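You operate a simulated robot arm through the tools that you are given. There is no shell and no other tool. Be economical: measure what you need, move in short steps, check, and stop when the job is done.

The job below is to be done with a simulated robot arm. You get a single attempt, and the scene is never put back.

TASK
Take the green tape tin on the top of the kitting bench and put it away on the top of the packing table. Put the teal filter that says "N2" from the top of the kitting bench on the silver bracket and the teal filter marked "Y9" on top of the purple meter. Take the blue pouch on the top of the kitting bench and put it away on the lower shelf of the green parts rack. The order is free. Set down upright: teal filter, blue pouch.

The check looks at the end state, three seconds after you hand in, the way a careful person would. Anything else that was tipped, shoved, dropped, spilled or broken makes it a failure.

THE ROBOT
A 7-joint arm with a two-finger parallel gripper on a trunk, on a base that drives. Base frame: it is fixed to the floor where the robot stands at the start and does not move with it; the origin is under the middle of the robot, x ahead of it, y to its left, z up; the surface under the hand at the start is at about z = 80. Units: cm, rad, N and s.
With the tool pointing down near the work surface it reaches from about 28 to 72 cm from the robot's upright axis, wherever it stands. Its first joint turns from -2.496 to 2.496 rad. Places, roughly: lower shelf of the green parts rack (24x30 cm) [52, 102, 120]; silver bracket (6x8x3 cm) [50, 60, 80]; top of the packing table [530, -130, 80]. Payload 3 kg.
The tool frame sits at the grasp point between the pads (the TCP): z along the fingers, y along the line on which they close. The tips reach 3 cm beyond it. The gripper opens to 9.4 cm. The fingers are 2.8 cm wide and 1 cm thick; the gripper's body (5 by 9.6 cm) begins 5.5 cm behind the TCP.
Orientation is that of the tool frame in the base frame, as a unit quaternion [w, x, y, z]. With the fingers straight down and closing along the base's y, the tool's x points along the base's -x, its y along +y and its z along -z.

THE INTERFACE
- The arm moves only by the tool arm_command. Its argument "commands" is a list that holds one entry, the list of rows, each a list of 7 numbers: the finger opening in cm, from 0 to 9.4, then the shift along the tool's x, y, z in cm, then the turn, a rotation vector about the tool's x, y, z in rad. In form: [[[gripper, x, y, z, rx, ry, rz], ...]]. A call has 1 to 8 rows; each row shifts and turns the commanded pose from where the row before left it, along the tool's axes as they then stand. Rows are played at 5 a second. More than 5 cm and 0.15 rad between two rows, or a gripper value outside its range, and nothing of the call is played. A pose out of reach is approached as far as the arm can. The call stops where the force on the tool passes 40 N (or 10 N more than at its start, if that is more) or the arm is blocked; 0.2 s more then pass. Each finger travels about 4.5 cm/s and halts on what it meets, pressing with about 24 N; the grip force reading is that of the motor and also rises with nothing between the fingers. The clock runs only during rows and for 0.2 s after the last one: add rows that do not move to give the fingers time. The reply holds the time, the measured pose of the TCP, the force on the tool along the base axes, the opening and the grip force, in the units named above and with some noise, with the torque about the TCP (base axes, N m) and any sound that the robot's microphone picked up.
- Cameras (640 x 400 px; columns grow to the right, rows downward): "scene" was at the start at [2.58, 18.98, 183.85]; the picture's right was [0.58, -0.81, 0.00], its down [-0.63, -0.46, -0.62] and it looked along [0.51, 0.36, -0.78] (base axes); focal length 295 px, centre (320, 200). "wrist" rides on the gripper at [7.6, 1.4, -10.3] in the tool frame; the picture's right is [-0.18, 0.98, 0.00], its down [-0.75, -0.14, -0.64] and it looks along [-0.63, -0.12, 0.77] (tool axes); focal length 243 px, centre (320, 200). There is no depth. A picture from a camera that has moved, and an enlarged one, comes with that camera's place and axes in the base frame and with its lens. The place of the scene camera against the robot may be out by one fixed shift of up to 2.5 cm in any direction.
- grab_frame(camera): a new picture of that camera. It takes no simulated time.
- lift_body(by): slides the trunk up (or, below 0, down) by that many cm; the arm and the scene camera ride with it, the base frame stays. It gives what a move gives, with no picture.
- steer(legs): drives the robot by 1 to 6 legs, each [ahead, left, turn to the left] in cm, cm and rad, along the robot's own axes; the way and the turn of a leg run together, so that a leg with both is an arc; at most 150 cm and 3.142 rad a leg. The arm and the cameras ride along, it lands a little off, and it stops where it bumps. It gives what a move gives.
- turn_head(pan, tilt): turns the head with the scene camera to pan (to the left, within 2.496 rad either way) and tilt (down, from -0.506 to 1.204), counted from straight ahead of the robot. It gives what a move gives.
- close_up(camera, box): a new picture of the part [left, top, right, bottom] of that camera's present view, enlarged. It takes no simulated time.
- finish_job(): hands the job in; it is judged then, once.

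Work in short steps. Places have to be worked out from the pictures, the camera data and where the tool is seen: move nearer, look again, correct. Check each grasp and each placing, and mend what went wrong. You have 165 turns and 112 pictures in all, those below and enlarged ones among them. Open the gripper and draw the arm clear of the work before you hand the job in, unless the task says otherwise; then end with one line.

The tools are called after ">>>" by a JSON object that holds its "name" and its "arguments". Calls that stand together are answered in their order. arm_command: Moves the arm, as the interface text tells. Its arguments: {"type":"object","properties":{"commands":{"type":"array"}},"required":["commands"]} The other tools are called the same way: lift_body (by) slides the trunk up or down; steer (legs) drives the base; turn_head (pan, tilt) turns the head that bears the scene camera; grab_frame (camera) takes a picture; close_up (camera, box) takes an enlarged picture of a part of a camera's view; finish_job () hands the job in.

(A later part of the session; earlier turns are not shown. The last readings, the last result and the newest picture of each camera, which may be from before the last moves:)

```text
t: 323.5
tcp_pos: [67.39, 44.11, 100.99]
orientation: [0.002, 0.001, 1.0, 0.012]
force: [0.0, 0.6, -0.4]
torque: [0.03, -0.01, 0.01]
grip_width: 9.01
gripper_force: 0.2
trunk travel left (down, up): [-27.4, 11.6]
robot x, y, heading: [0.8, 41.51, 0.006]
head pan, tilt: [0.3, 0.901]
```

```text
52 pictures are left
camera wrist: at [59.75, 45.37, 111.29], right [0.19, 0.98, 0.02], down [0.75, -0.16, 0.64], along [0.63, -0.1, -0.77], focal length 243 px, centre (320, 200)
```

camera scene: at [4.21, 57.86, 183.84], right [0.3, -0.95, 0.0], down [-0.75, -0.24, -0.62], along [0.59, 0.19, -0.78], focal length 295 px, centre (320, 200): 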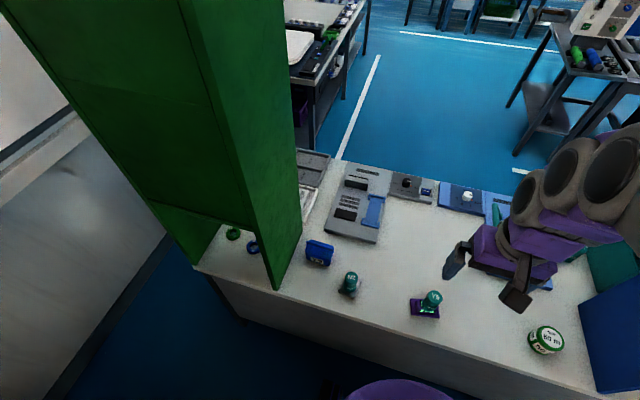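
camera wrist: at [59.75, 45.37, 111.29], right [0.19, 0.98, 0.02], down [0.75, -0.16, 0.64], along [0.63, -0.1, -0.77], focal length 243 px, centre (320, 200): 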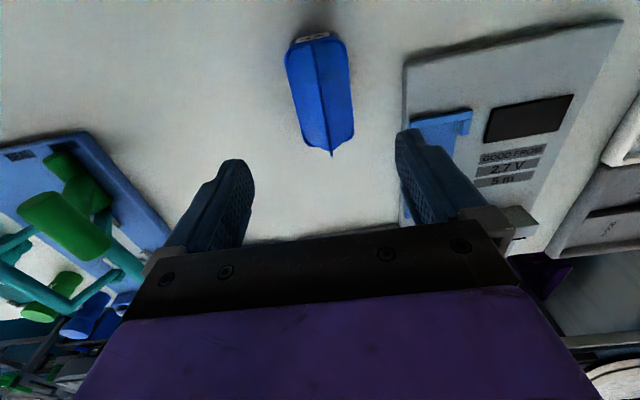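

Pouch stands at ≈[68, 44.5]. Next the tin: raise, shift the base a bit right, and move over the tin near [48, -3].

>>> {"name": "arm_command", "arguments": {"commands": [[[9.4, 0, 0, -4.5, 0, 0, 0], [9.4, 0, 0, -4.5, 0, 0, 0], [9.4, 3, -3, -1, 0, 0, 0], [9.4, 3, -3, 0, 0, 0, 0]]]}}

>>> {"name": "steer", "arguments": {"legs": [[0, -16, 0], [4, 0, 0]]}}

>>> {"name": "arm_command", "arguments": {"commands": [[[9.4, 2.5, -4, 0, 0, 0, 0], [9.4, 2.5, -4, 0, 0, 0, 0], [9.4, 2.5, -4, 0, 0, 0, 0], [9.4, 2.5, -4, 0, 0, 0, 0], [9.4, 2.5, -4, 0, 0, 0, 0], [9.4, 2.5, -4, 0, 0, 0, 0]]]}}

>>> {"name": "grab_frame", "arguments": {"camera": "wrist"}}

```text
t: 324.5
tcp_pos: [61.52, 37.73, 110.94]
orientation: [0.001, 0.001, 1.0, 0.013]
force: [0.4, 0.0, -1.0]
torque: [0.0, 0.03, 0.02]
grip_width: 9.38
gripper_force: 0.1
trunk travel left (down, up): [-27.4, 11.6]
robot x, y, heading: [1.19, 41.74, 0.01]
head pan, tilt: [0.3, 0.901]
```

```text
t: 326.4
tcp_pos: [65.84, 21.36, 110.62]
orientation: [0.0, 0.004, 1.0, 0.014]
force: [0.1, 0.2, -0.1]
torque: [-0.05, 0.0, -0.03]
grip_width: 9.41
gripper_force: 0.1
trunk travel left (down, up): [-27.4, 11.6]
robot x, y, heading: [5.13, 25.42, 0.002]
head pan, tilt: [0.3, 0.901]
```

```text
t: 327.8
tcp_pos: [50.31, -2.87, 110.01]
orientation: [0.002, 0.004, 1.0, 0.014]
force: [-0.7, 0.5, 0.3]
torque: [-0.01, -0.02, -0.06]
grip_width: 9.42
gripper_force: 0.0
trunk travel left (down, up): [-27.4, 11.6]
robot x, y, heading: [4.49, 24.7, 0.003]
head pan, tilt: [0.3, 0.901]
```

```text
51 pictures are left
camera wrist: at [42.5, -1.78, 120.18], right [0.19, 0.98, 0.03], down [0.75, -0.17, 0.64], along [0.63, -0.1, -0.77], focal length 243 px, centre (320, 200)
```

wrist: 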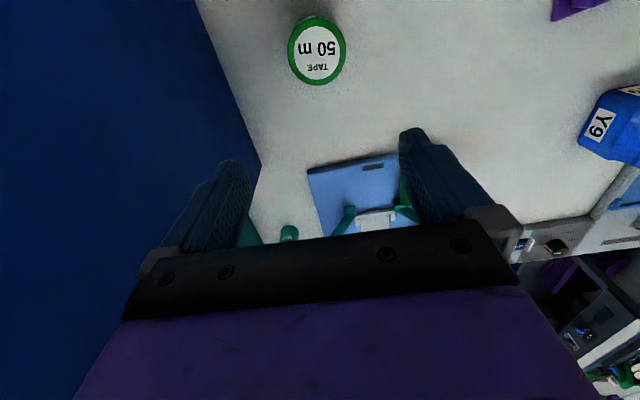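

Tin centre ≈[47.8, -1.8], ~7 cm wide. I correct the small tool tilt, shift over it and lower to 97 for a check.

>>> {"name": "arm_command", "arguments": {"commands": [[[9.4, 2.5, 1.0, 0, 0.028, 0, 0], [9.4, 0, 0, 4.3, 0, 0, 0], [9.4, 0, 0, 4.3, 0, 0, 0], [9.4, 0, 0, 4.3, 0, 0, 0], [9.4, 0, 0, 0, 0, 0, 0]]]}}

>>> {"name": "grab_frame", "arguments": {"camera": "wrist"}}

```text
t: 328.9
tcp_pos: [48.08, 1.07, 98.02]
orientation: [0.002, 0.003, 1.0, -0.012]
force: [0.3, -0.1, -0.5]
torque: [-0.01, -0.01, 0.01]
grip_width: 9.38
gripper_force: 0.1
trunk travel left (down, up): [-27.4, 11.6]
robot x, y, heading: [5.05, 25.71, 0.007]
head pan, tilt: [0.3, 0.901]
```

```text
50 pictures are left
camera wrist: at [40.22, 2.7, 108.11], right [0.19, 0.98, -0.02], down [0.75, -0.13, 0.65], along [0.63, -0.14, -0.76], focal length 243 px, centre (320, 200)
```

wrist: 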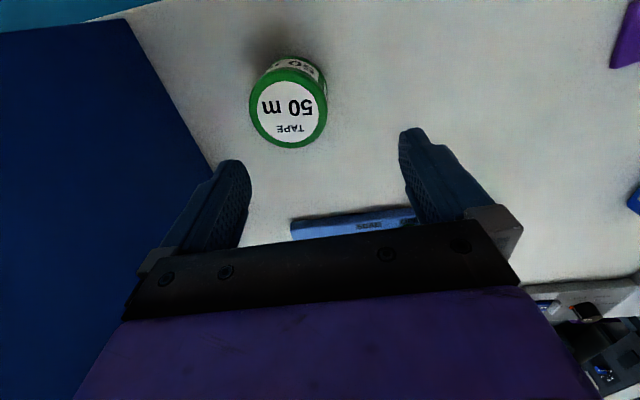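

The position and tilt came out a little differently than expected; re-read with a still row.

>>> {"name": "arm_command", "arguments": {"commands": [[[9.4, 0, 0, 0, 0, 0, 0], [9.4, 0, 0, 0, 0, 0, 0], [9.4, 0, 0, 0, 0, 0, 0]]]}}

```text
t: 329.8
tcp_pos: [47.98, 0.17, 97.83]
orientation: [0.003, 0.003, 1.0, -0.009]
force: [-0.3, 0.7, 0.0]
torque: [0.0, -0.04, 0.0]
grip_width: 9.4
gripper_force: 0.1
trunk travel left (down, up): [-27.4, 11.6]
robot x, y, heading: [4.97, 25.6, 0.0]
head pan, tilt: [0.3, 0.901]
```

>>> {"name": "arm_command", "arguments": {"commands": [[[9.4, 0, 0, 0, 0, 0, 0], [9.4, 0, 0, 0, 0, 0, 0], [9.4, 0, 0, 0, 0, 0, 0], [9.4, 0, 0, 0, 0, 0, 0], [9.4, 0, 0, 0, 0, 0, 0]]]}}

>>> {"name": "grab_frame", "arguments": {"camera": "wrist"}}

```text
t: 330.9
tcp_pos: [47.9, 1.2, 98.0]
orientation: [0.0, 0.001, 1.0, -0.011]
force: [0.5, -0.7, 0.1]
torque: [0.04, 0.08, 0.01]
grip_width: 9.4
gripper_force: 0.0
trunk travel left (down, up): [-27.4, 11.6]
robot x, y, heading: [4.92, 26.1, -0.003]
head pan, tilt: [0.3, 0.901]
```

```text
49 pictures are left
camera wrist: at [40.3, 2.92, 108.13], right [0.19, 0.98, -0.02], down [0.75, -0.13, 0.65], along [0.63, -0.14, -0.76], focal length 243 px, centre (320, 200)
```

wrist: 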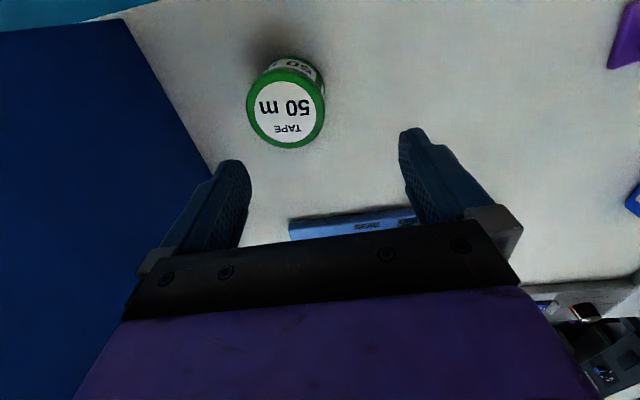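

The TCP sways ~1 cm in y, perhaps the base leans on the bench edge. I back off 4 cm and re-read.

>>> {"name": "steer", "arguments": {"legs": [[-4, 0, 0]]}}

>>> {"name": "arm_command", "arguments": {"commands": [[[9.4, 0, 0, 0, 0, 0, 0], [9.4, 0, 0, 0, 0, 0, 0]]]}}

>>> {"name": "arm_command", "arguments": {"commands": [[[9.4, 0, 0, 0, 0, 0, 0], [9.4, 0, 0, 0, 0, 0, 0], [9.4, 0, 0, 0, 0, 0, 0]]]}}

```text
t: 331.8
tcp_pos: [44.03, 0.9, 98.03]
orientation: [0.001, 0.002, 1.0, -0.01]
force: [-1.0, -0.9, 0.6]
torque: [0.03, 0.01, 0.0]
grip_width: 9.41
gripper_force: 0.0
trunk travel left (down, up): [-27.4, 11.6]
robot x, y, heading: [0.99, 25.45, 0.001]
head pan, tilt: [0.3, 0.901]
```

```text
t: 332.4
tcp_pos: [44.02, 1.07, 98.14]
orientation: [0.002, 0.002, 1.0, -0.01]
force: [1.0, -0.7, -0.2]
torque: [0.02, 0.03, -0.02]
grip_width: 9.39
gripper_force: 0.0
trunk travel left (down, up): [-27.4, 11.6]
robot x, y, heading: [1.21, 25.99, 0.001]
head pan, tilt: [0.3, 0.901]
```

```text
t: 333.2
tcp_pos: [44.0, 0.45, 97.99]
orientation: [0.002, 0.003, 1.0, -0.008]
force: [0.6, 0.9, 0.2]
torque: [-0.02, -0.01, -0.03]
grip_width: 9.4
gripper_force: 0.1
trunk travel left (down, up): [-27.4, 11.6]
robot x, y, heading: [1.03, 25.92, 0.003]
head pan, tilt: [0.3, 0.901]
```

Still swaying; let me look at the arm itself.

>>> {"name": "turn_head", "arguments": {"pan": -0.5, "tilt": 0.75}}

>>> {"name": "grab_frame", "arguments": {"camera": "scene"}}

```text
t: 334.4
tcp_pos: [43.97, 0.35, 97.87]
orientation: [0.002, 0.003, 1.0, -0.007]
force: [-0.5, -0.6, 0.9]
torque: [-0.02, -0.01, 0.0]
grip_width: 9.39
gripper_force: 0.1
trunk travel left (down, up): [-27.4, 11.6]
robot x, y, heading: [1.07, 25.43, 0.001]
head pan, tilt: [-0.499, 0.75]
```

```text
48 pictures are left
camera scene: at [4.68, 36.23, 185.0], right [-0.47, -0.88, 0.0], down [-0.6, 0.32, -0.73], along [0.64, -0.35, -0.68], focal length 295 px, centre (320, 200)
```

scene: 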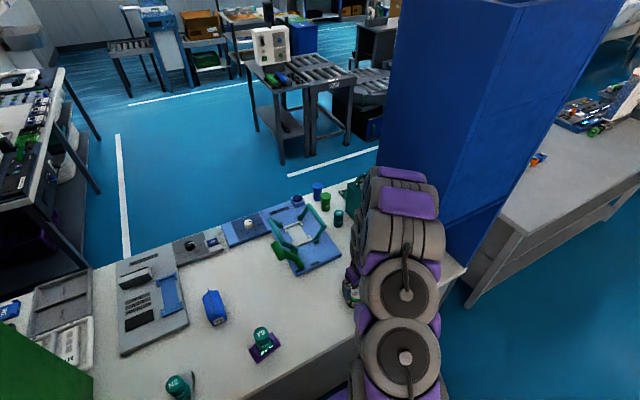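

The forearm is close to (perhaps brushing) the blue rack. I move the arm away in +y and up, then bring the base in line with the tin so the arm extends straight.

>>> {"name": "arm_command", "arguments": {"commands": [[[9.4, 0, 4, -2, 0, 0, 0], [9.4, 0, 4, -2, 0, 0, 0], [9.4, 0, 4, -2, 0, 0, 0], [9.4, 0, 4, -2, 0, 0, 0], [9.4, 0, 4, -2, 0, 0, 0], [9.4, 0, 4, -2, 0, 0, 0], [9.4, 0, 0, 0, 0, 0, 0]]]}}

>>> {"name": "arm_command", "arguments": {"commands": [[[9.4, 0, 0, 0, 0, 0, 0], [9.4, 0, 0, 0, 0, 0, 0]]]}}

>>> {"name": "grab_frame", "arguments": {"camera": "scene"}}

```text
t: 336.0
tcp_pos: [44.25, 24.42, 109.38]
orientation: [0.001, 0.003, 1.0, -0.007]
force: [0.0, 0.4, 1.4]
torque: [-0.02, 0.01, -0.02]
grip_width: 9.4
gripper_force: 0.2
trunk travel left (down, up): [-27.4, 11.6]
robot x, y, heading: [0.93, 25.84, 0.005]
head pan, tilt: [-0.499, 0.75]
```

```text
t: 336.6
tcp_pos: [44.12, 23.9, 109.44]
orientation: [0.001, 0.003, 1.0, -0.006]
force: [-0.2, -0.7, -0.2]
torque: [0.0, 0.02, -0.03]
grip_width: 9.4
gripper_force: 0.1
trunk travel left (down, up): [-27.4, 11.6]
robot x, y, heading: [1.13, 25.56, 0.006]
head pan, tilt: [-0.499, 0.75]
```

```text
47 pictures are left
camera scene: at [4.66, 35.66, 185.03], right [-0.48, -0.88, 0.0], down [-0.6, 0.32, -0.73], along [0.64, -0.35, -0.68], focal length 295 px, centre (320, 200)
```

scene: 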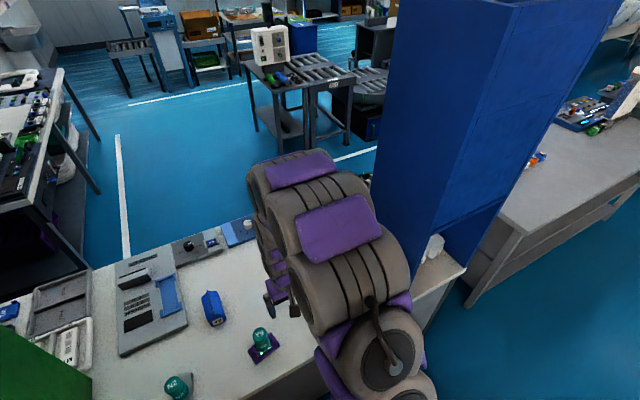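

Blue rack is unmoved. Shift the base right 20 cm so the arm reaches nearly straight to the tin.

>>> {"name": "steer", "arguments": {"legs": [[0, -20, 0]]}}

>>> {"name": "arm_command", "arguments": {"commands": [[[9.4, -2, -3, 2, -0.012, 0, 0], [9.4, -2, -3, 2, 0, 0, 0], [9.4, 0, 0, 3, 0, 0, 0], [9.4, 0, 0, 3, 0, 0, 0], [9.4, 0, 0, 0, 0, 0, 0], [9.4, 0, 0, 0, 0, 0, 0]]]}}

>>> {"name": "grab_frame", "arguments": {"camera": "wrist"}}

>>> {"name": "grab_frame", "arguments": {"camera": "scene"}}

```text
t: 338.2
tcp_pos: [44.17, 3.7, 109.5]
orientation: [0.002, 0.003, 1.0, -0.006]
force: [-0.2, -0.6, -0.2]
torque: [0.01, 0.02, -0.03]
grip_width: 9.42
gripper_force: 0.0
trunk travel left (down, up): [-27.4, 11.6]
robot x, y, heading: [1.05, 5.18, 0.005]
head pan, tilt: [-0.499, 0.75]
```

```text
t: 339.6
tcp_pos: [48.27, -2.68, 99.5]
orientation: [0.003, 0.003, 1.0, 0.0]
force: [-0.6, 0.0, 0.9]
torque: [0.02, 0.01, -0.01]
grip_width: 9.37
gripper_force: 0.1
trunk travel left (down, up): [-27.4, 11.6]
robot x, y, heading: [0.96, 5.16, 0.008]
head pan, tilt: [-0.499, 0.75]
```

```text
46 pictures are left
camera wrist: at [40.46, -1.14, 109.69], right [0.19, 0.98, 0.0], down [0.75, -0.15, 0.65], along [0.63, -0.12, -0.76], focal length 243 px, centre (320, 200)
```

wrist: 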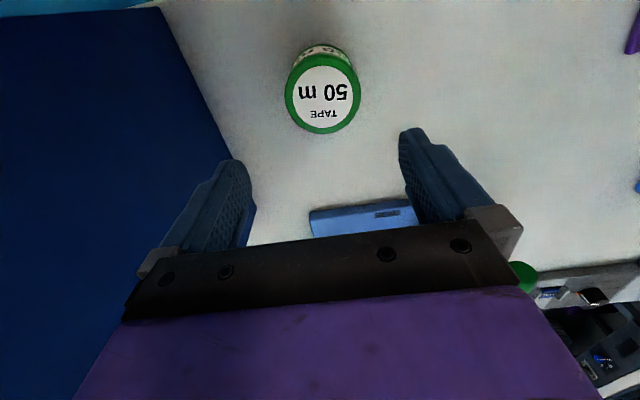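

```text
45 pictures are left
camera scene: at [4.83, 15.41, 185.03], right [-0.48, -0.88, 0.0], down [-0.6, 0.32, -0.73], along [0.64, -0.35, -0.68], focal length 295 px, centre (320, 200)
```

scene: 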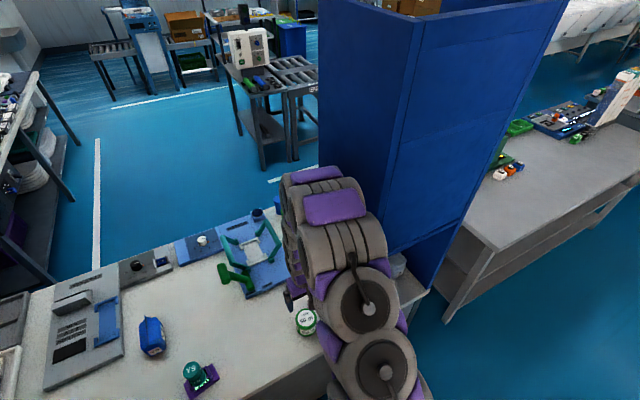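

Tin is at ≈[47.7, -2.2] relative to TCP [48.3, -2.7]. Small correction, descend to z≈84, then close.

>>> {"name": "arm_command", "arguments": {"commands": [[[9.4, 0.5, 0.45, 3, 0, 0, 0], [9.4, 0, 0, 4, 0, 0, 0], [9.4, 0, 0, 4, 0, 0, 0], [9.4, 0, 0, 3, 0, 0, 0], [9.4, 0, 0, 1.3, 0, 0, 0], [9.4, 0, 0, 0, 0, 0, 0]]]}}

>>> {"name": "arm_command", "arguments": {"commands": [[[7.5, 0, 0, 0, 0, 0, 0], [6, 0, 0, 0, 0, 0, 0], [5.5, 0, 0, 0, 0, 0, 0], [5.5, 0, 0, 0, 0, 0, 0]]]}}

>>> {"name": "arm_command", "arguments": {"commands": [[[5.5, 0, 0, -4, 0, 0, 0], [5.5, 0, 0, -4.5, 0, 0, 0], [5.5, 0, 0, -4.5, 0, 0, 0], [5.5, 0, 0, -4.5, 0, 0, 0], [5.5, 0, 4, -2, 0, 0, 0], [5.5, 0, 4, 0, 0, 0, 0], [5.5, 0, 4, 0, 0, 0, 0]]]}}

>>> {"name": "grab_frame", "arguments": {"camera": "wrist"}}

```text
t: 341.0
tcp_pos: [47.58, -2.12, 84.18]
orientation: [0.002, 0.004, 1.0, 0.002]
force: [-0.8, -0.9, 0.3]
torque: [0.04, -0.03, -0.02]
grip_width: 9.43
gripper_force: 0.1
trunk travel left (down, up): [-27.4, 11.6]
robot x, y, heading: [1.37, 5.03, 0.004]
head pan, tilt: [-0.499, 0.75]
```

```text
t: 342.0
tcp_pos: [47.71, -2.08, 84.16]
orientation: [0.002, 0.004, 1.0, 0.0]
force: [0.7, -0.1, 0.6]
torque: [-0.06, -0.01, -0.01]
grip_width: 7.33
gripper_force: 24.3
trunk travel left (down, up): [-27.4, 11.6]
robot x, y, heading: [0.81, 5.08, 0.002]
head pan, tilt: [-0.499, 0.75]
```

```text
t: 343.6
tcp_pos: [47.84, 10.18, 103.81]
orientation: [0.002, 0.004, 1.0, 0.0]
force: [-1.1, 0.8, -2.6]
torque: [0.0, 0.02, -0.01]
grip_width: 7.33
gripper_force: 24.2
trunk travel left (down, up): [-27.4, 11.6]
robot x, y, heading: [1.29, 5.36, 0.002]
head pan, tilt: [-0.499, 0.75]
```

```text
44 pictures are left
camera wrist: at [40.05, 11.67, 113.92], right [0.19, 0.98, 0.0], down [0.75, -0.15, 0.65], along [0.63, -0.12, -0.76], focal length 243 px, centre (320, 200)
```

wrist: 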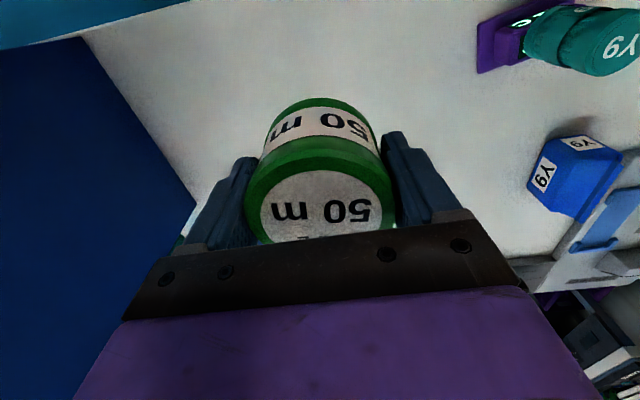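

Tin gripped (7.3 cm). I'll carry it directly round to the packing table; fold the arm in first.

>>> {"name": "arm_command", "arguments": {"commands": [[[5.5, 0, 0, -4.5, 0, 0, 0], [5.5, 0, 0, -4.5, 0, 0, 0], [5.5, 3, 0, -3.5, 0, 0, 0], [5.5, 3, 0, -3.5, 0, 0, 0], [5.5, 3, 0, -3.5, 0, 0, 0], [5.5, 3, -2, -3, 0, 0, 0], [5.5, 3, -2, -3, 0, 0, 0]]]}}

>>> {"name": "steer", "arguments": {"legs": [[-45, 0, 0], [0, -130, 0], [0, -130, 0], [0, -125, 0], [-140, 0, 0], [-130, 0, 0]]}}

```text
t: 345.2
tcp_pos: [32.44, 5.83, 129.26]
orientation: [0.004, 0.003, 1.0, 0.002]
force: [-0.3, -1.0, -2.9]
torque: [0.04, -0.01, 0.0]
grip_width: 7.34
gripper_force: 24.1
trunk travel left (down, up): [-27.4, 11.6]
robot x, y, heading: [0.68, 5.22, 0.006]
head pan, tilt: [-0.499, 0.75]
```

```text
t: 378.6
tcp_pos: [-277.66, -384.25, 129.21]
orientation: [0.003, -0.016, 1.0, 0.001]
force: [-0.1, 0.6, -2.1]
torque: [0.0, -0.01, 0.02]
grip_width: 7.28
gripper_force: 23.6
trunk travel left (down, up): [-27.4, 11.6]
robot x, y, heading: [-309.39, -386.19, 0.04]
head pan, tilt: [-0.499, 0.75]
```

Tin still held. Continue the loop: down to y≈-586 and forward to x≈170.

>>> {"name": "steer", "arguments": {"legs": [[0, -100, -0.04], [0, -100, 0], [150, 0, 0], [150, 0, 0], [150, 0, 0], [30, 0, 0]]}}

```text
t: 411.3
tcp_pos: [206.93, -578.21, 129.12]
orientation: [0.002, 0.006, 1.0, 0.001]
force: [0.9, 0.7, -1.9]
torque: [-0.01, 0.04, -0.01]
grip_width: 7.25
gripper_force: 23.8
trunk travel left (down, up): [-27.4, 11.6]
robot x, y, heading: [175.31, -578.76, -0.007]
head pan, tilt: [-0.499, 0.75]
```

Now strafe up the aisle at x≈160 to about y≈-30.

>>> {"name": "steer", "arguments": {"legs": [[-15, 0, 0.007], [0, 150, 0], [0, 150, 0], [0, 150, 0], [0, 95, 0]]}}

>>> {"name": "turn_head", "arguments": {"pan": -0.2, "tilt": 0.45}}

>>> {"name": "grab_frame", "arguments": {"camera": "scene"}}

```text
t: 438.3
tcp_pos: [173.8, -33.7, 129.13]
orientation: [0.002, -0.017, 1.0, 0.003]
force: [-0.1, -0.2, -2.1]
torque: [0.03, 0.02, -0.02]
grip_width: 7.26
gripper_force: 24.5
trunk travel left (down, up): [-27.4, 11.6]
robot x, y, heading: [142.21, -34.81, 0.04]
head pan, tilt: [-0.499, 0.75]
```

```text
t: 439.1
tcp_pos: [173.77, -33.56, 129.12]
orientation: [0.001, -0.017, 1.0, 0.002]
force: [0.3, 0.2, -2.5]
torque: [0.01, 0.0, -0.01]
grip_width: 7.28
gripper_force: 24.1
trunk travel left (down, up): [-27.4, 11.6]
robot x, y, heading: [142.49, -35.5, 0.047]
head pan, tilt: [-0.201, 0.45]
```

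```text
43 pictures are left
camera scene: at [147.0, -23.18, 187.69], right [-0.16, -0.99, 0.0], down [-0.43, 0.07, -0.9], along [0.89, -0.14, -0.44], focal length 295 px, centre (320, 200)
```

scene: 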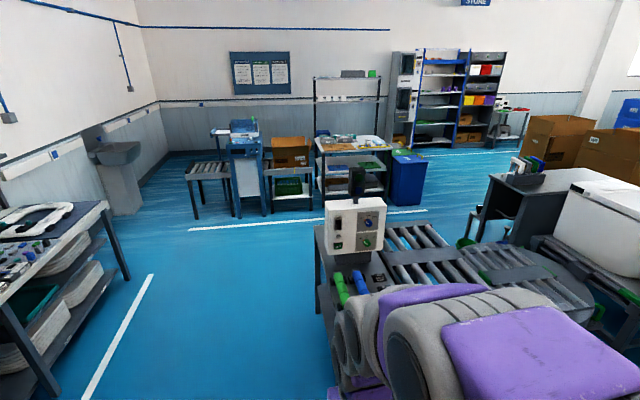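

The packing table (shelved, with items) is ahead at ≈[530, -130]. I go to y≈15 to clear the conveyor, then forward and look closer.

>>> {"name": "steer", "arguments": {"legs": [[0, 50, -0.045], [140, 0, 0], [60, 0, 0]]}}

>>> {"name": "turn_head", "arguments": {"pan": -0.75, "tilt": 0.5}}

>>> {"name": "grab_frame", "arguments": {"camera": "scene"}}

```text
t: 451.8
tcp_pos: [375.96, 13.85, 129.0]
orientation: [0.001, 0.01, 1.0, 0.001]
force: [0.3, 0.0, -2.7]
torque: [-0.02, 0.0, -0.02]
grip_width: 7.25
gripper_force: 23.6
trunk travel left (down, up): [-27.4, 11.6]
robot x, y, heading: [343.94, 13.5, -0.009]
head pan, tilt: [-0.201, 0.45]
```

```text
t: 452.7
tcp_pos: [375.75, 13.99, 129.1]
orientation: [0.002, 0.009, 1.0, 0.001]
force: [0.3, -0.5, -3.1]
torque: [0.01, 0.01, 0.03]
grip_width: 7.26
gripper_force: 24.0
trunk travel left (down, up): [-27.4, 11.6]
robot x, y, heading: [343.94, 13.58, -0.011]
head pan, tilt: [-0.75, 0.499]
```

```text
42 pictures are left
camera scene: at [347.17, 21.47, 187.23], right [-0.69, -0.73, 0.0], down [-0.35, 0.33, -0.88], along [0.64, -0.6, -0.48], focal length 295 px, centre (320, 200)
```

scene: 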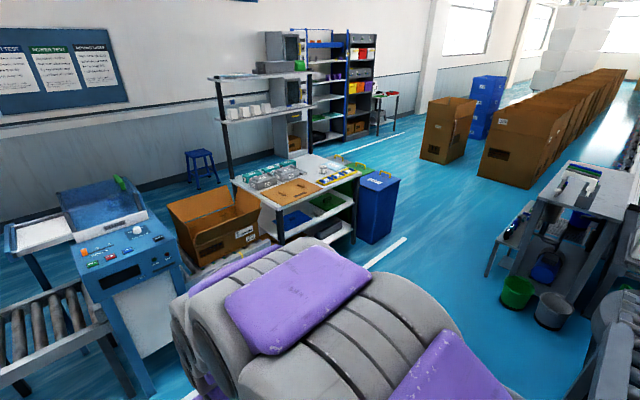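

Packing table front edge is at x≈497, y from -81 to -166. I drive to about [425, -120] facing it.

>>> {"name": "steer", "arguments": {"legs": [[80, 0, 0.01], [0, -133, 0]]}}

>>> {"name": "turn_head", "arguments": {"pan": 0.3, "tilt": 0.75}}

>>> {"name": "grab_frame", "arguments": {"camera": "scene"}}

>>> {"name": "grab_frame", "arguments": {"camera": "wrist"}}

```text
t: 463.4
tcp_pos: [456.58, -119.51, 129.03]
orientation: [0.003, 0.01, 1.0, -0.001]
force: [-0.4, 0.7, -2.1]
torque: [-0.02, 0.0, -0.03]
grip_width: 7.26
gripper_force: 24.2
trunk travel left (down, up): [-27.4, 11.6]
robot x, y, heading: [424.87, -120.12, -0.009]
head pan, tilt: [-0.75, 0.499]
```

```text
t: 464.7
tcp_pos: [456.56, -119.64, 129.0]
orientation: [0.002, 0.01, 1.0, 0.0]
force: [0.2, -0.1, -2.7]
torque: [0.0, 0.02, -0.01]
grip_width: 7.25
gripper_force: 23.4
trunk travel left (down, up): [-27.4, 11.6]
robot x, y, heading: [424.92, -120.22, -0.008]
head pan, tilt: [0.3, 0.75]
```

```text
41 pictures are left
camera scene: at [429.17, -103.45, 185.02], right [0.28, -0.96, 0.0], down [-0.65, -0.2, -0.73], along [0.7, 0.21, -0.68], focal length 295 px, centre (320, 200)
```

scene: 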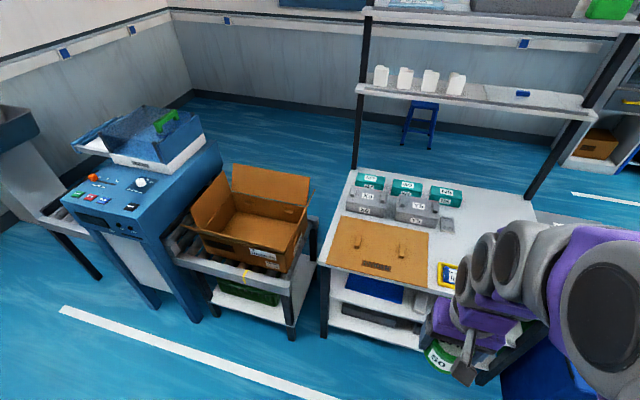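

```text
40 pictures are left
camera wrist: at [448.77, -118.16, 139.24], right [0.2, 0.98, 0.0], down [0.75, -0.16, 0.64], along [0.63, -0.13, -0.76], focal length 243 px, centre (320, 200)
```

wrist: 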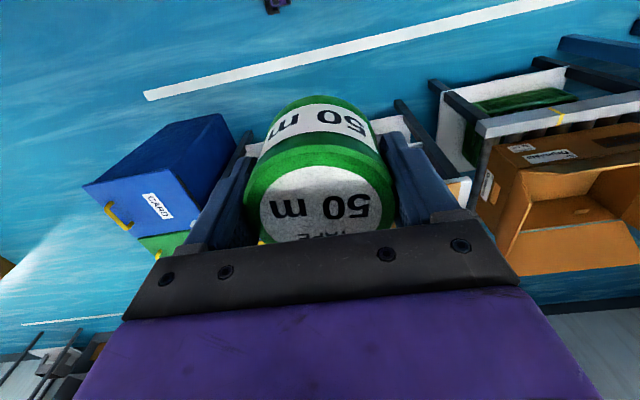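

Table spans x 499–565, y -83…-175; the right-middle part looks emptier but is hidden by the arm. I move closer and view with the wrist camera.

>>> {"name": "steer", "arguments": {"legs": [[0, -15, 0.008], [26, 0, 0]]}}

>>> {"name": "arm_command", "arguments": {"commands": [[[5.5, -4, 0, -1, 0, 0, 0], [5.5, -4, 0, 0, 0, 0, 0], [5.5, -4, 0, 0, 0, 0, 0], [5.5, -4, 0, 0, 0, 0, 0], [5.5, -4, 0, 0, 0, 0, 0]]]}}

>>> {"name": "grab_frame", "arguments": {"camera": "wrist"}}

>>> {"name": "turn_head", "arguments": {"pan": 0.5, "tilt": 0.9}}

>>> {"name": "grab_frame", "arguments": {"camera": "scene"}}

```text
t: 467.5
tcp_pos: [482.46, -132.83, 129.02]
orientation: [0.002, 0.004, 1.0, -0.003]
force: [0.4, 1.4, -3.0]
torque: [-0.05, -0.04, 0.0]
grip_width: 7.23
gripper_force: 24.0
trunk travel left (down, up): [-27.4, 11.6]
robot x, y, heading: [450.89, -134.56, 0.003]
head pan, tilt: [0.3, 0.75]
```

```text
t: 468.7
tcp_pos: [502.4, -130.97, 129.78]
orientation: [0.001, 0.001, 1.0, -0.011]
force: [-0.5, -0.4, -3.0]
torque: [0.04, -0.01, -0.01]
grip_width: 7.26
gripper_force: 24.0
trunk travel left (down, up): [-27.4, 11.6]
robot x, y, heading: [450.7, -134.65, 0.005]
head pan, tilt: [0.3, 0.75]
```

```text
39 pictures are left
camera wrist: at [494.63, -129.38, 139.91], right [0.19, 0.98, -0.02], down [0.75, -0.13, 0.65], along [0.63, -0.14, -0.76], focal length 243 px, centre (320, 200)
```

wrist: 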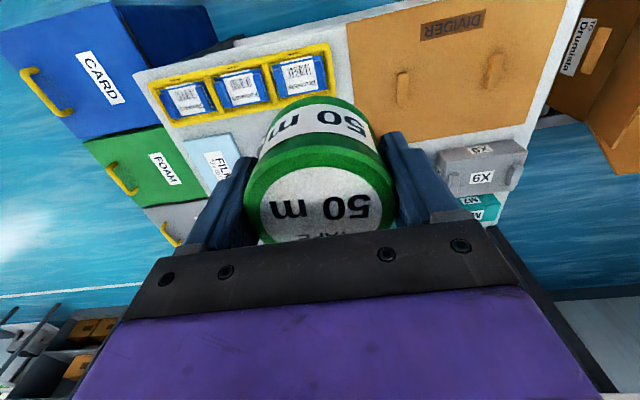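

```text
t: 469.4
tcp_pos: [502.16, -129.22, 129.86]
orientation: [0.003, 0.002, 1.0, -0.016]
force: [0.7, 1.7, -2.7]
torque: [-0.06, 0.01, 0.03]
grip_width: 7.29
gripper_force: 24.2
trunk travel left (down, up): [-27.4, 11.6]
robot x, y, heading: [450.71, -133.94, 0.002]
head pan, tilt: [0.499, 0.901]
```

```text
38 pictures are left
camera scene: at [453.65, -112.71, 183.46], right [0.48, -0.88, 0.02], down [-0.69, -0.39, -0.61], along [0.54, 0.28, -0.79], focal length 295 px, centre (320, 200)
```

scene: 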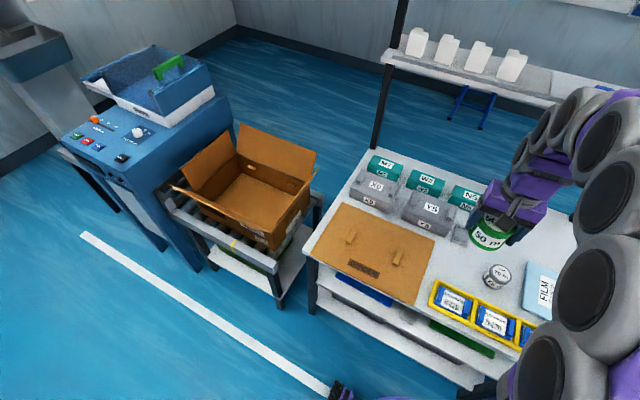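

The body seems to lean slightly (tilt and drift in readings), maybe the base touches something. I back off 8 cm and recheck.

>>> {"name": "steer", "arguments": {"legs": [[-8, 0, 0]]}}

>>> {"name": "arm_command", "arguments": {"commands": [[[5.5, 0, 0, 0, 0, 0, 0], [5.5, 0, 0, 0, 0, 0, 0], [5.5, 0, 0, 0, 0, 0, 0]]]}}

>>> {"name": "arm_command", "arguments": {"commands": [[[5.5, 0, 0, 0, 0, 0, 0], [5.5, 0, 0, 0, 0, 0, 0], [5.5, 0, 0, 0, 0, 0, 0]]]}}

```text
t: 470.5
tcp_pos: [494.06, -132.43, 129.9]
orientation: [0.003, 0.002, 1.0, -0.006]
force: [-1.2, -0.2, -3.1]
torque: [0.05, 0.0, 0.01]
grip_width: 7.27
gripper_force: 24.3
trunk travel left (down, up): [-27.4, 11.6]
robot x, y, heading: [442.72, -134.38, -0.002]
head pan, tilt: [0.499, 0.901]
```

```text
t: 471.3
tcp_pos: [493.95, -132.69, 130.08]
orientation: [0.003, 0.003, 1.0, -0.005]
force: [0.9, 0.0, -2.3]
torque: [-0.01, 0.03, 0.02]
grip_width: 7.27
gripper_force: 23.8
trunk travel left (down, up): [-27.4, 11.6]
robot x, y, heading: [442.4, -134.4, 0.005]
head pan, tilt: [0.499, 0.901]
```

```text
t: 472.1
tcp_pos: [493.85, -131.98, 129.94]
orientation: [0.002, 0.002, 1.0, -0.006]
force: [-1.3, 0.5, -3.2]
torque: [-0.03, -0.05, 0.04]
grip_width: 7.27
gripper_force: 24.5
trunk travel left (down, up): [-27.4, 11.6]
robot x, y, heading: [442.9, -134.29, -0.001]
head pan, tilt: [0.499, 0.901]
```

Sway is minor now. I swing the arm left so the head camera can see the right half of the table for a free spot.

>>> {"name": "arm_command", "arguments": {"commands": [[[5.5, 2, 4.5, 0, 0, 0, 0], [5.5, 2, 4.5, 0, 0, 0, 0], [5.5, 2, 4.5, 0, 0, 0, 0], [5.5, 2, 4.5, 0, 0, 0, 0], [5.5, 2, 4.5, 0, 0, 0, 0], [5.5, 2, 4.5, 0, 0, 0, 0], [5.5, 0, 4.5, 0, 0, 0, 0], [5.5, 0, 4.5, 0, 0, 0, 0]]]}}

>>> {"name": "turn_head", "arguments": {"pan": -0.35, "tilt": 0.85}}

>>> {"name": "grab_frame", "arguments": {"camera": "scene"}}

```text
t: 473.9
tcp_pos: [482.19, -96.86, 129.98]
orientation: [0.003, 0.003, 1.0, -0.003]
force: [0.2, -0.2, -2.6]
torque: [0.06, 0.01, 0.02]
grip_width: 7.29
gripper_force: 24.1
trunk travel left (down, up): [-27.4, 11.6]
robot x, y, heading: [443.3, -134.51, 0.004]
head pan, tilt: [0.499, 0.901]
```

```text
t: 475.1
tcp_pos: [482.32, -99.43, 130.56]
orientation: [0.002, 0.005, 1.0, 0.004]
force: [-0.9, 0.4, -2.2]
torque: [-0.03, 0.01, 0.04]
grip_width: 7.26
gripper_force: 24.1
trunk travel left (down, up): [-27.4, 11.6]
robot x, y, heading: [442.85, -134.92, 0.005]
head pan, tilt: [-0.351, 0.85]
```

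```text
37 pictures are left
camera scene: at [446.37, -124.83, 184.31], right [-0.34, -0.94, -0.01], down [-0.71, 0.26, -0.66], along [0.62, -0.22, -0.75], focal length 295 px, centre (320, 200)
```

scene: 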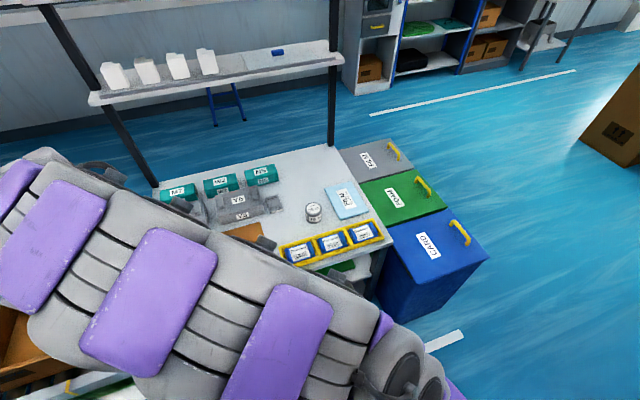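

Free spot found near [530, -140] (between divider, grey boxes, can and yellow tray). I bring the arm back to the centre and drive forward 19 cm.

>>> {"name": "arm_command", "arguments": {"commands": [[[5.5, 0, -4.9, 0, 0, 0, 0], [5.5, 0, -4.9, 0, 0, 0, 0], [5.5, 0, -4.9, 0, 0, 0, 0], [5.5, 0, -4.9, 0, 0, 0, 0], [5.5, 0, -4.9, 0, 0, 0, 0], [5.5, 0, -4.9, 0, 0, 0, 0], [5.5, 0, -4.9, 0, 0, 0, 0], [5.5, 0, -4.9, 0, 0, 0, 0]]]}}

>>> {"name": "steer", "arguments": {"legs": [[19, 0, 0]]}}

>>> {"name": "arm_command", "arguments": {"commands": [[[5.5, -4, 0, 2.5, 0, 0, 0], [5.5, -4, 0, 2.5, 0, 0, 0], [5.5, -4, 0, 2.5, 0, 0, 0], [5.5, -4, 0, 2.5, 0, 0, 0], [5.5, -4, 0, 2.5, 0, 0, 0], [5.5, 0, 0, 0, 0, 0, 0]]]}}

>>> {"name": "grab_frame", "arguments": {"camera": "wrist"}}

```text
t: 476.9
tcp_pos: [482.0, -137.93, 129.81]
orientation: [0.003, 0.003, 1.0, 0.005]
force: [0.3, -0.4, -2.7]
torque: [0.05, -0.01, 0.04]
grip_width: 7.3
gripper_force: 23.9
trunk travel left (down, up): [-27.4, 11.6]
robot x, y, heading: [443.01, -134.6, 0.011]
head pan, tilt: [-0.351, 0.85]
```

```text
t: 478.4
tcp_pos: [501.2, -137.56, 129.79]
orientation: [0.002, 0.003, 1.0, 0.003]
force: [0.0, -0.3, -3.2]
torque: [0.01, 0.01, 0.01]
grip_width: 7.3
gripper_force: 23.6
trunk travel left (down, up): [-27.4, 11.6]
robot x, y, heading: [461.81, -134.66, 0.002]
head pan, tilt: [-0.351, 0.85]
```

```text
t: 479.8
tcp_pos: [521.2, -137.08, 117.61]
orientation: [0.002, 0.003, 1.0, 0.001]
force: [0.3, 0.1, -2.5]
torque: [-0.03, 0.03, 0.01]
grip_width: 7.27
gripper_force: 24.4
trunk travel left (down, up): [-27.4, 11.6]
robot x, y, heading: [461.92, -134.51, 0.007]
head pan, tilt: [-0.351, 0.85]
```

```text
36 pictures are left
camera wrist: at [513.41, -135.64, 127.59], right [0.19, 0.98, 0.0], down [0.75, -0.15, 0.65], along [0.63, -0.12, -0.76], focal length 243 px, centre (320, 200)
```

wrist: 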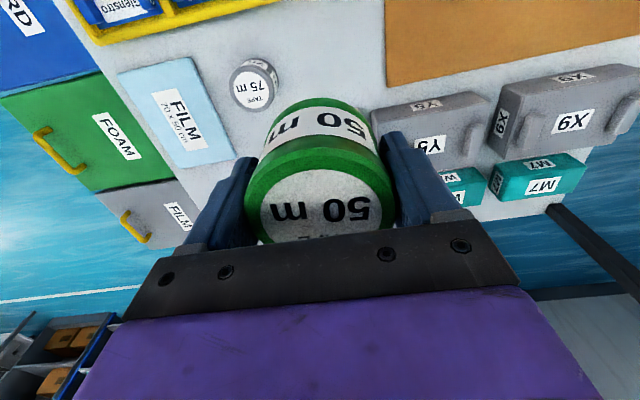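

The small tape can is at [523, -148] and the grey box edge at y≈-129.5. I go to [532, -139] and lower to z≈88.

>>> {"name": "arm_command", "arguments": {"commands": [[[5.5, -4.2, -0.7, 2, 0, 0, 0], [5.5, -4.2, -0.7, 2, 0, 0, 0], [5.5, -2.4, -0.6, 3.5, 0, 0, 0], [5.5, 0, 0, 4.5, 0, 0, 0], [5.5, 0, 0, 4.5, 0, 0, 0], [5.5, 0, 0, 4.5, 0, 0, 0], [5.5, 0, 0, 4, 0, 0, 0], [5.5, 0, 0, 0, 0, 0, 0]]]}}

>>> {"name": "grab_frame", "arguments": {"camera": "wrist"}}

```text
t: 481.6
tcp_pos: [531.9, -139.48, 92.52]
orientation: [0.003, 0.004, 1.0, 0.002]
force: [1.1, 0.3, -2.6]
torque: [-0.02, 0.0, 0.01]
grip_width: 7.3
gripper_force: 23.8
trunk travel left (down, up): [-27.4, 11.6]
robot x, y, heading: [461.75, -134.85, 0.005]
head pan, tilt: [-0.351, 0.85]
```

```text
35 pictures are left
camera wrist: at [524.13, -138.05, 102.52], right [0.19, 0.98, 0.0], down [0.75, -0.15, 0.65], along [0.63, -0.12, -0.76], focal length 243 px, centre (320, 200)
```

wrist: 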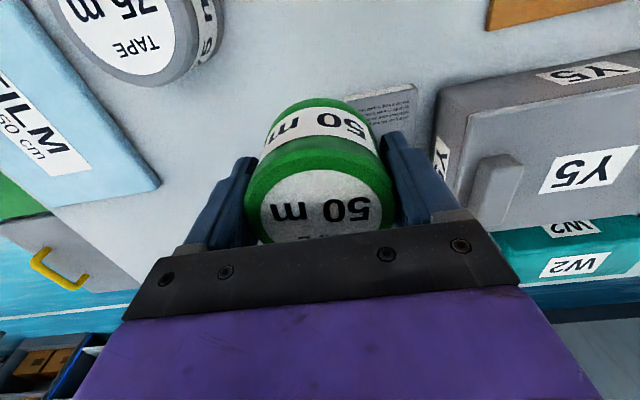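

A thin card lies just right of the tin's target; I shift 2.2 cm left (−y) and lower toward contact.

>>> {"name": "arm_command", "arguments": {"commands": [[[5.5, 0, -2.2, 0, 0, 0, 0], [5.5, 0, 0, 4, 0, 0, 0], [5.5, 0, 0, 2.5, 0, 0, 0], [5.5, 0, 0, 0.8, 0, 0, 0], [5.5, 0, 0, 0.4, 0, 0, 0], [5.5, 0, 0, 0, 0, 0, 0]]]}}

```text
t: 483.0
tcp_pos: [532.05, -141.72, 84.68]
orientation: [0.003, 0.003, 1.0, 0.002]
force: [-0.1, -0.1, -3.0]
torque: [0.03, 0.02, 0.02]
grip_width: 7.27
gripper_force: 24.1
trunk travel left (down, up): [-27.4, 11.6]
robot x, y, heading: [461.99, -134.8, 0.004]
head pan, tilt: [-0.351, 0.85]
```

>>> {"name": "arm_command", "arguments": {"commands": [[[5.5, 0, 0, 0.3, 0, 0, 0], [5.5, 0, 0, 0.2, 0, 0, 0], [5.5, 0, 0, 0.2, 0, 0, 0], [5.5, 0, 0, 0, 0, 0, 0]]]}}

```text
t: 484.0
tcp_pos: [532.06, -141.71, 84.45]
orientation: [0.005, 0.003, 1.0, 0.002]
force: [-1.1, -1.3, 34.6]
torque: [1.76, -0.04, 0.07]
grip_width: 7.31
gripper_force: 24.0
trunk travel left (down, up): [-27.4, 11.6]
robot x, y, heading: [461.95, -134.6, 0.004]
head pan, tilt: [-0.351, 0.85]
```

Contact at 35 N but off-centre toward +y. Ease up and look.

>>> {"name": "arm_command", "arguments": {"commands": [[[5.5, 0, 0, -0.5, 0, 0, 0], [5.5, 0, 0, 0, 0, 0, 0]]]}}

>>> {"name": "grab_frame", "arguments": {"camera": "wrist"}}

>>> {"name": "turn_head", "arguments": {"pan": 0.45, "tilt": 0.8}}

>>> {"name": "close_up", "arguments": {"camera": "scene", "box": [300, 100, 540, 300]}}

```text
t: 484.6
tcp_pos: [532.13, -141.63, 84.57]
orientation: [0.003, 0.003, 1.0, 0.002]
force: [3.7, -2.3, 10.7]
torque: [0.59, -0.16, -0.18]
grip_width: 7.31
gripper_force: 23.7
trunk travel left (down, up): [-27.4, 11.6]
robot x, y, heading: [462.11, -134.65, -0.001]
head pan, tilt: [-0.351, 0.85]
```

```text
34 pictures are left
camera wrist: at [524.29, -140.26, 94.64], right [0.19, 0.98, 0.0], down [0.75, -0.15, 0.65], along [0.63, -0.12, -0.76], focal length 243 px, centre (320, 200)
```

wrist: 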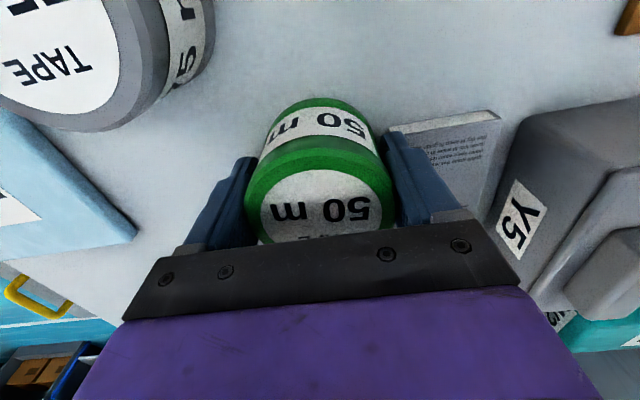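

```text
t: 485.8
tcp_pos: [531.91, -141.56, 84.47]
orientation: [0.002, 0.004, 1.0, 0.002]
force: [-0.5, -1.2, 3.0]
torque: [0.29, 0.0, 0.08]
grip_width: 7.29
gripper_force: 23.8
trunk travel left (down, up): [-27.4, 11.6]
robot x, y, heading: [462.06, -134.8, 0.001]
head pan, tilt: [0.45, 0.799]
```

```text
2.00 times, centred on (420, 200) of scene
camera zoom: at [465.66, -117.14, 184.63], right [0.44, -0.9, 0.0], down [-0.65, -0.31, -0.7], along [0.62, 0.31, -0.72], focal length 590 px, centre (120, 200)
```

zoom: 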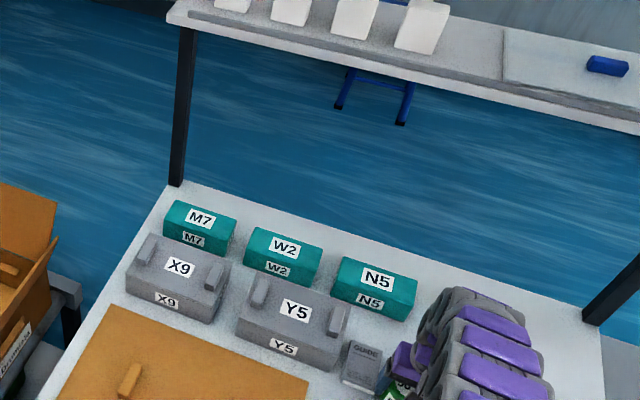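

The +y fingertip sits on a "GUIDE" booklet. I raise, shift another 3.8 cm in −y and 1.5 in +x, and lower again.

>>> {"name": "arm_command", "arguments": {"commands": [[[5.5, 0, 0, -3, 0, 0, 0], [5.5, -1.5, -3.8, 0, 0, 0, 0], [5.5, 0, 0, 0, 0, 0, 0]]]}}

>>> {"name": "grab_frame", "arguments": {"camera": "wrist"}}

```text
t: 486.6
tcp_pos: [533.45, -145.58, 87.53]
orientation: [0.003, 0.003, 1.0, 0.002]
force: [-0.1, -0.6, -2.2]
torque: [0.03, 0.02, -0.02]
grip_width: 7.28
gripper_force: 24.0
trunk travel left (down, up): [-27.4, 11.6]
robot x, y, heading: [461.81, -134.74, 0.002]
head pan, tilt: [0.45, 0.799]
```

```text
32 pictures are left
camera wrist: at [525.74, -144.28, 97.67], right [0.19, 0.98, 0.01], down [0.75, -0.15, 0.65], along [0.63, -0.12, -0.76], focal length 243 px, centre (320, 200)
```

wrist: 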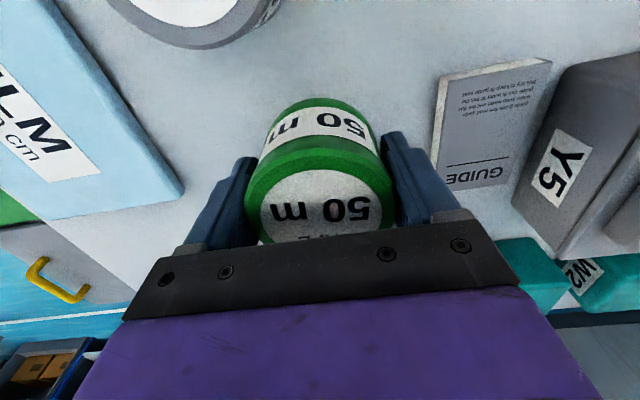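

Clear on both sides now. Lower to contact.

>>> {"name": "arm_command", "arguments": {"commands": [[[5.5, 0, 0, 2, 0, 0, 0], [5.5, 0, 0, 0.6, 0, 0, 0], [5.5, 0, 0, 0.3, 0, 0, 0], [5.5, 0, 0, 0.2, 0, 0, 0], [5.5, 0, 0, 0.2, 0, 0, 0], [5.5, 0, 0, 0, 0, 0, 0]]]}}

```text
t: 488.0
tcp_pos: [533.48, -145.5, 84.82]
orientation: [0.004, 0.004, 1.0, 0.002]
force: [-1.2, -0.3, -2.6]
torque: [-0.01, 0.0, 0.0]
grip_width: 7.29
gripper_force: 23.7
out of reach, approached as far as the arm can: row 3, 5
trunk travel left (down, up): [-27.4, 11.6]
robot x, y, heading: [461.9, -134.74, 0.007]
head pan, tilt: [0.45, 0.799]
```

At the edge of reach; I lower the trunk 0.6 cm instead.

>>> {"name": "lift_body", "arguments": {"by": -0.6}}

```text
t: 488.5
tcp_pos: [533.4, -145.53, 84.32]
orientation: [0.004, 0.003, 1.0, 0.002]
force: [-1.0, 0.0, -1.2]
torque: [0.0, 0.06, -0.01]
grip_width: 7.29
gripper_force: 23.9
trunk travel left (down, up): [-26.8, 12.2]
robot x, y, heading: [461.9, -134.78, -0.001]
head pan, tilt: [0.45, 0.799]
```

>>> {"name": "lift_body", "arguments": {"by": -0.3}}

```text
t: 489.0
tcp_pos: [533.42, -145.41, 84.18]
orientation: [0.006, 0.004, 1.0, 0.001]
force: [5.1, -1.0, 16.2]
torque: [-0.03, 0.18, -0.05]
grip_width: 7.28
gripper_force: 23.7
trunk travel left (down, up): [-26.5, 12.5]
robot x, y, heading: [462.23, -134.56, -0.0]
head pan, tilt: [0.45, 0.799]
```

Contact at 16 N, centred. Release to 8.6 and rise.

>>> {"name": "arm_command", "arguments": {"commands": [[[8, 0, 0, 0, 0, 0, 0], [8.6, 0, 0, 0, 0, 0, 0], [8.6, 0, 0, 0, 0, 0, 0], [8.6, 0, 0, -2, 0, 0, 0], [8.6, 0, 0, -4, 0, 0, 0], [8.6, 0, 0, -4.5, 0, 0, 0], [8.6, 0, 0, -4.5, 0, 0, 0]]]}}

>>> {"name": "grab_frame", "arguments": {"camera": "wrist"}}

```text
t: 490.6
tcp_pos: [533.16, -145.54, 99.31]
orientation: [0.004, 0.003, 1.0, 0.0]
force: [-1.3, -1.0, 0.4]
torque: [-0.01, -0.02, 0.04]
grip_width: 8.58
gripper_force: 0.1
trunk travel left (down, up): [-26.5, 12.5]
robot x, y, heading: [462.05, -134.72, 0.004]
head pan, tilt: [0.45, 0.799]
```

```text
31 pictures are left
camera wrist: at [525.4, -144.04, 109.34], right [0.19, 0.98, 0.0], down [0.75, -0.15, 0.65], along [0.64, -0.12, -0.76], focal length 243 px, centre (320, 200)
```

wrist: 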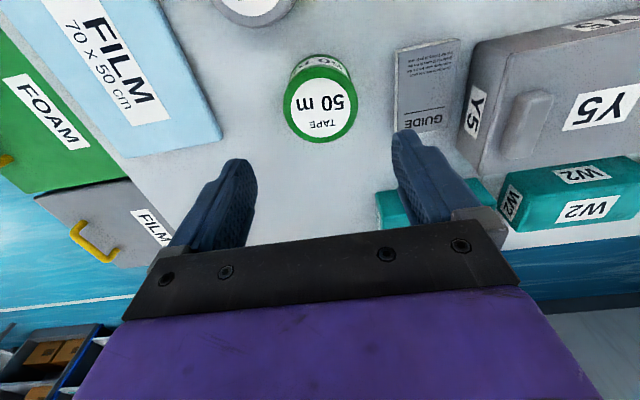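

Tin placed on the packing table. I retract the arm and drive back toward the kitting bench.

>>> {"name": "arm_command", "arguments": {"commands": [[[9.4, 0, 0, -4.5, 0, 0, 0], [9.4, 0, 0, -4.5, 0, 0, 0], [9.4, 4, 0, -3, 0, 0, 0], [9.4, 4, 0, -3, 0, 0, 0], [9.4, 4, 1, -3, 0, 0, 0], [9.4, 4.5, 1, -2, 0, 0, 0], [9.4, 4.5, 1, -2, 0, 0, 0], [9.4, 4.5, 1, -2, 0, 0, 0]]]}}

>>> {"name": "arm_command", "arguments": {"commands": [[[9.4, 4.5, 1, 0, 0, 0, 0], [9.4, 4.5, 1, 0, 0, 0, 0], [9.4, 4, 1, 0, 0, 0, 0]]]}}

>>> {"name": "steer", "arguments": {"legs": [[-40, 0, 0], [0, 140, 0], [-140, 0, 0], [-60, 25, 0], [0, 0, 3.141]]}}

```text
refused: row 5 steps farther than a row can; nothing moved
```

```text
t: 491.4
tcp_pos: [520.33, -142.6, 99.05]
orientation: [0.005, 0.003, 1.0, 0.0]
force: [-0.6, -0.9, -0.4]
torque: [0.03, 0.0, 0.01]
grip_width: 9.41
gripper_force: 0.0
trunk travel left (down, up): [-26.5, 12.5]
robot x, y, heading: [462.23, -134.67, -0.0]
head pan, tilt: [0.45, 0.799]
```

```text
t: 517.5
tcp_pos: [166.52, 38.38, 99.06]
orientation: [0.001, 1.0, -0.014, -0.004]
force: [0.5, 0.3, 0.4]
torque: [-0.01, -0.01, 0.02]
grip_width: 9.37
gripper_force: 0.1
trunk travel left (down, up): [-26.5, 12.5]
robot x, y, heading: [224.71, 29.45, 3.127]
head pan, tilt: [0.45, 0.799]
```

Back near the bench, facing it. First raise the hand, then approach to about [144, 44].

>>> {"name": "arm_command", "arguments": {"commands": [[[9.4, 2, 0, -4.5, 0, 0, 0], [9.4, 2, 0, -4.5, 0, 0, 0], [9.4, 2, 0, -4.5, 0, 0, 0], [9.4, 2, 0, -4.5, 0, 0, 0], [9.4, 2, 0, -4.5, 0, 0, 0], [9.4, 2, 0, -4.5, 0, 0, 0]]]}}

>>> {"name": "steer", "arguments": {"legs": [[70, -12, 0.014], [11, 0, 0]]}}

>>> {"name": "turn_head", "arguments": {"pan": 0.0, "tilt": 0.75}}

>>> {"name": "grab_frame", "arguments": {"camera": "scene"}}

>>> {"name": "grab_frame", "arguments": {"camera": "wrist"}}

```text
t: 518.9
tcp_pos: [179.2, 38.18, 126.14]
orientation: [0.001, 1.0, -0.014, -0.005]
force: [0.2, -0.2, 0.3]
torque: [-0.01, 0.04, 0.03]
grip_width: 9.41
gripper_force: 0.1
trunk travel left (down, up): [-26.5, 12.5]
robot x, y, heading: [224.73, 29.09, 3.123]
head pan, tilt: [0.45, 0.799]
```

```text
t: 523.6
tcp_pos: [97.21, 49.01, 125.92]
orientation: [0.001, 1.0, 0.002, -0.004]
force: [0.4, -0.1, -0.1]
torque: [-0.04, -0.03, -0.01]
grip_width: 9.39
gripper_force: 0.0
trunk travel left (down, up): [-26.5, 12.5]
robot x, y, heading: [143.08, 41.33, -3.129]
head pan, tilt: [0.45, 0.799]
```

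```text
t: 524.5
tcp_pos: [97.26, 49.03, 126.0]
orientation: [0.001, 1.0, 0.001, -0.005]
force: [0.5, 0.2, -1.0]
torque: [0.03, 0.01, 0.0]
grip_width: 9.4
gripper_force: 0.1
trunk travel left (down, up): [-26.5, 12.5]
robot x, y, heading: [143.52, 41.56, -3.127]
head pan, tilt: [0.0, 0.75]
```

```text
30 pictures are left
camera scene: at [136.83, 27.46, 184.13], right [-0.01, 1.0, 0.0], down [0.68, 0.01, -0.73], along [-0.73, -0.01, -0.68], focal length 295 px, centre (320, 200)
```

scene: 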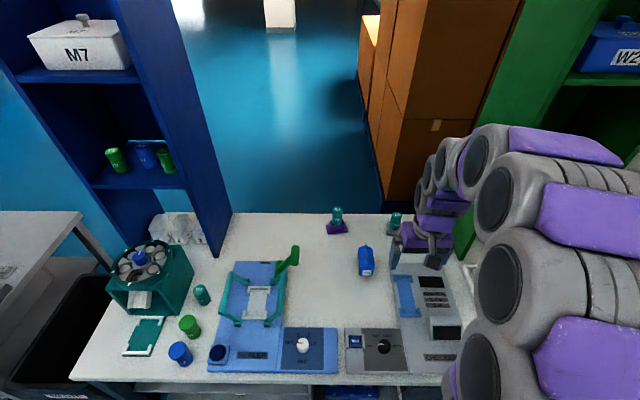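

```text
29 pictures are left
camera wrist: at [104.97, 47.64, 136.09], right [-0.18, -0.98, 0.0], down [-0.75, 0.14, 0.65], along [-0.64, 0.12, -0.76], focal length 243 px, centre (320, 200)
```

wrist: 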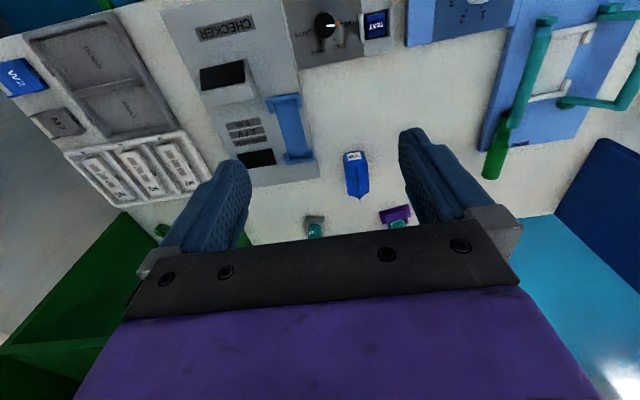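

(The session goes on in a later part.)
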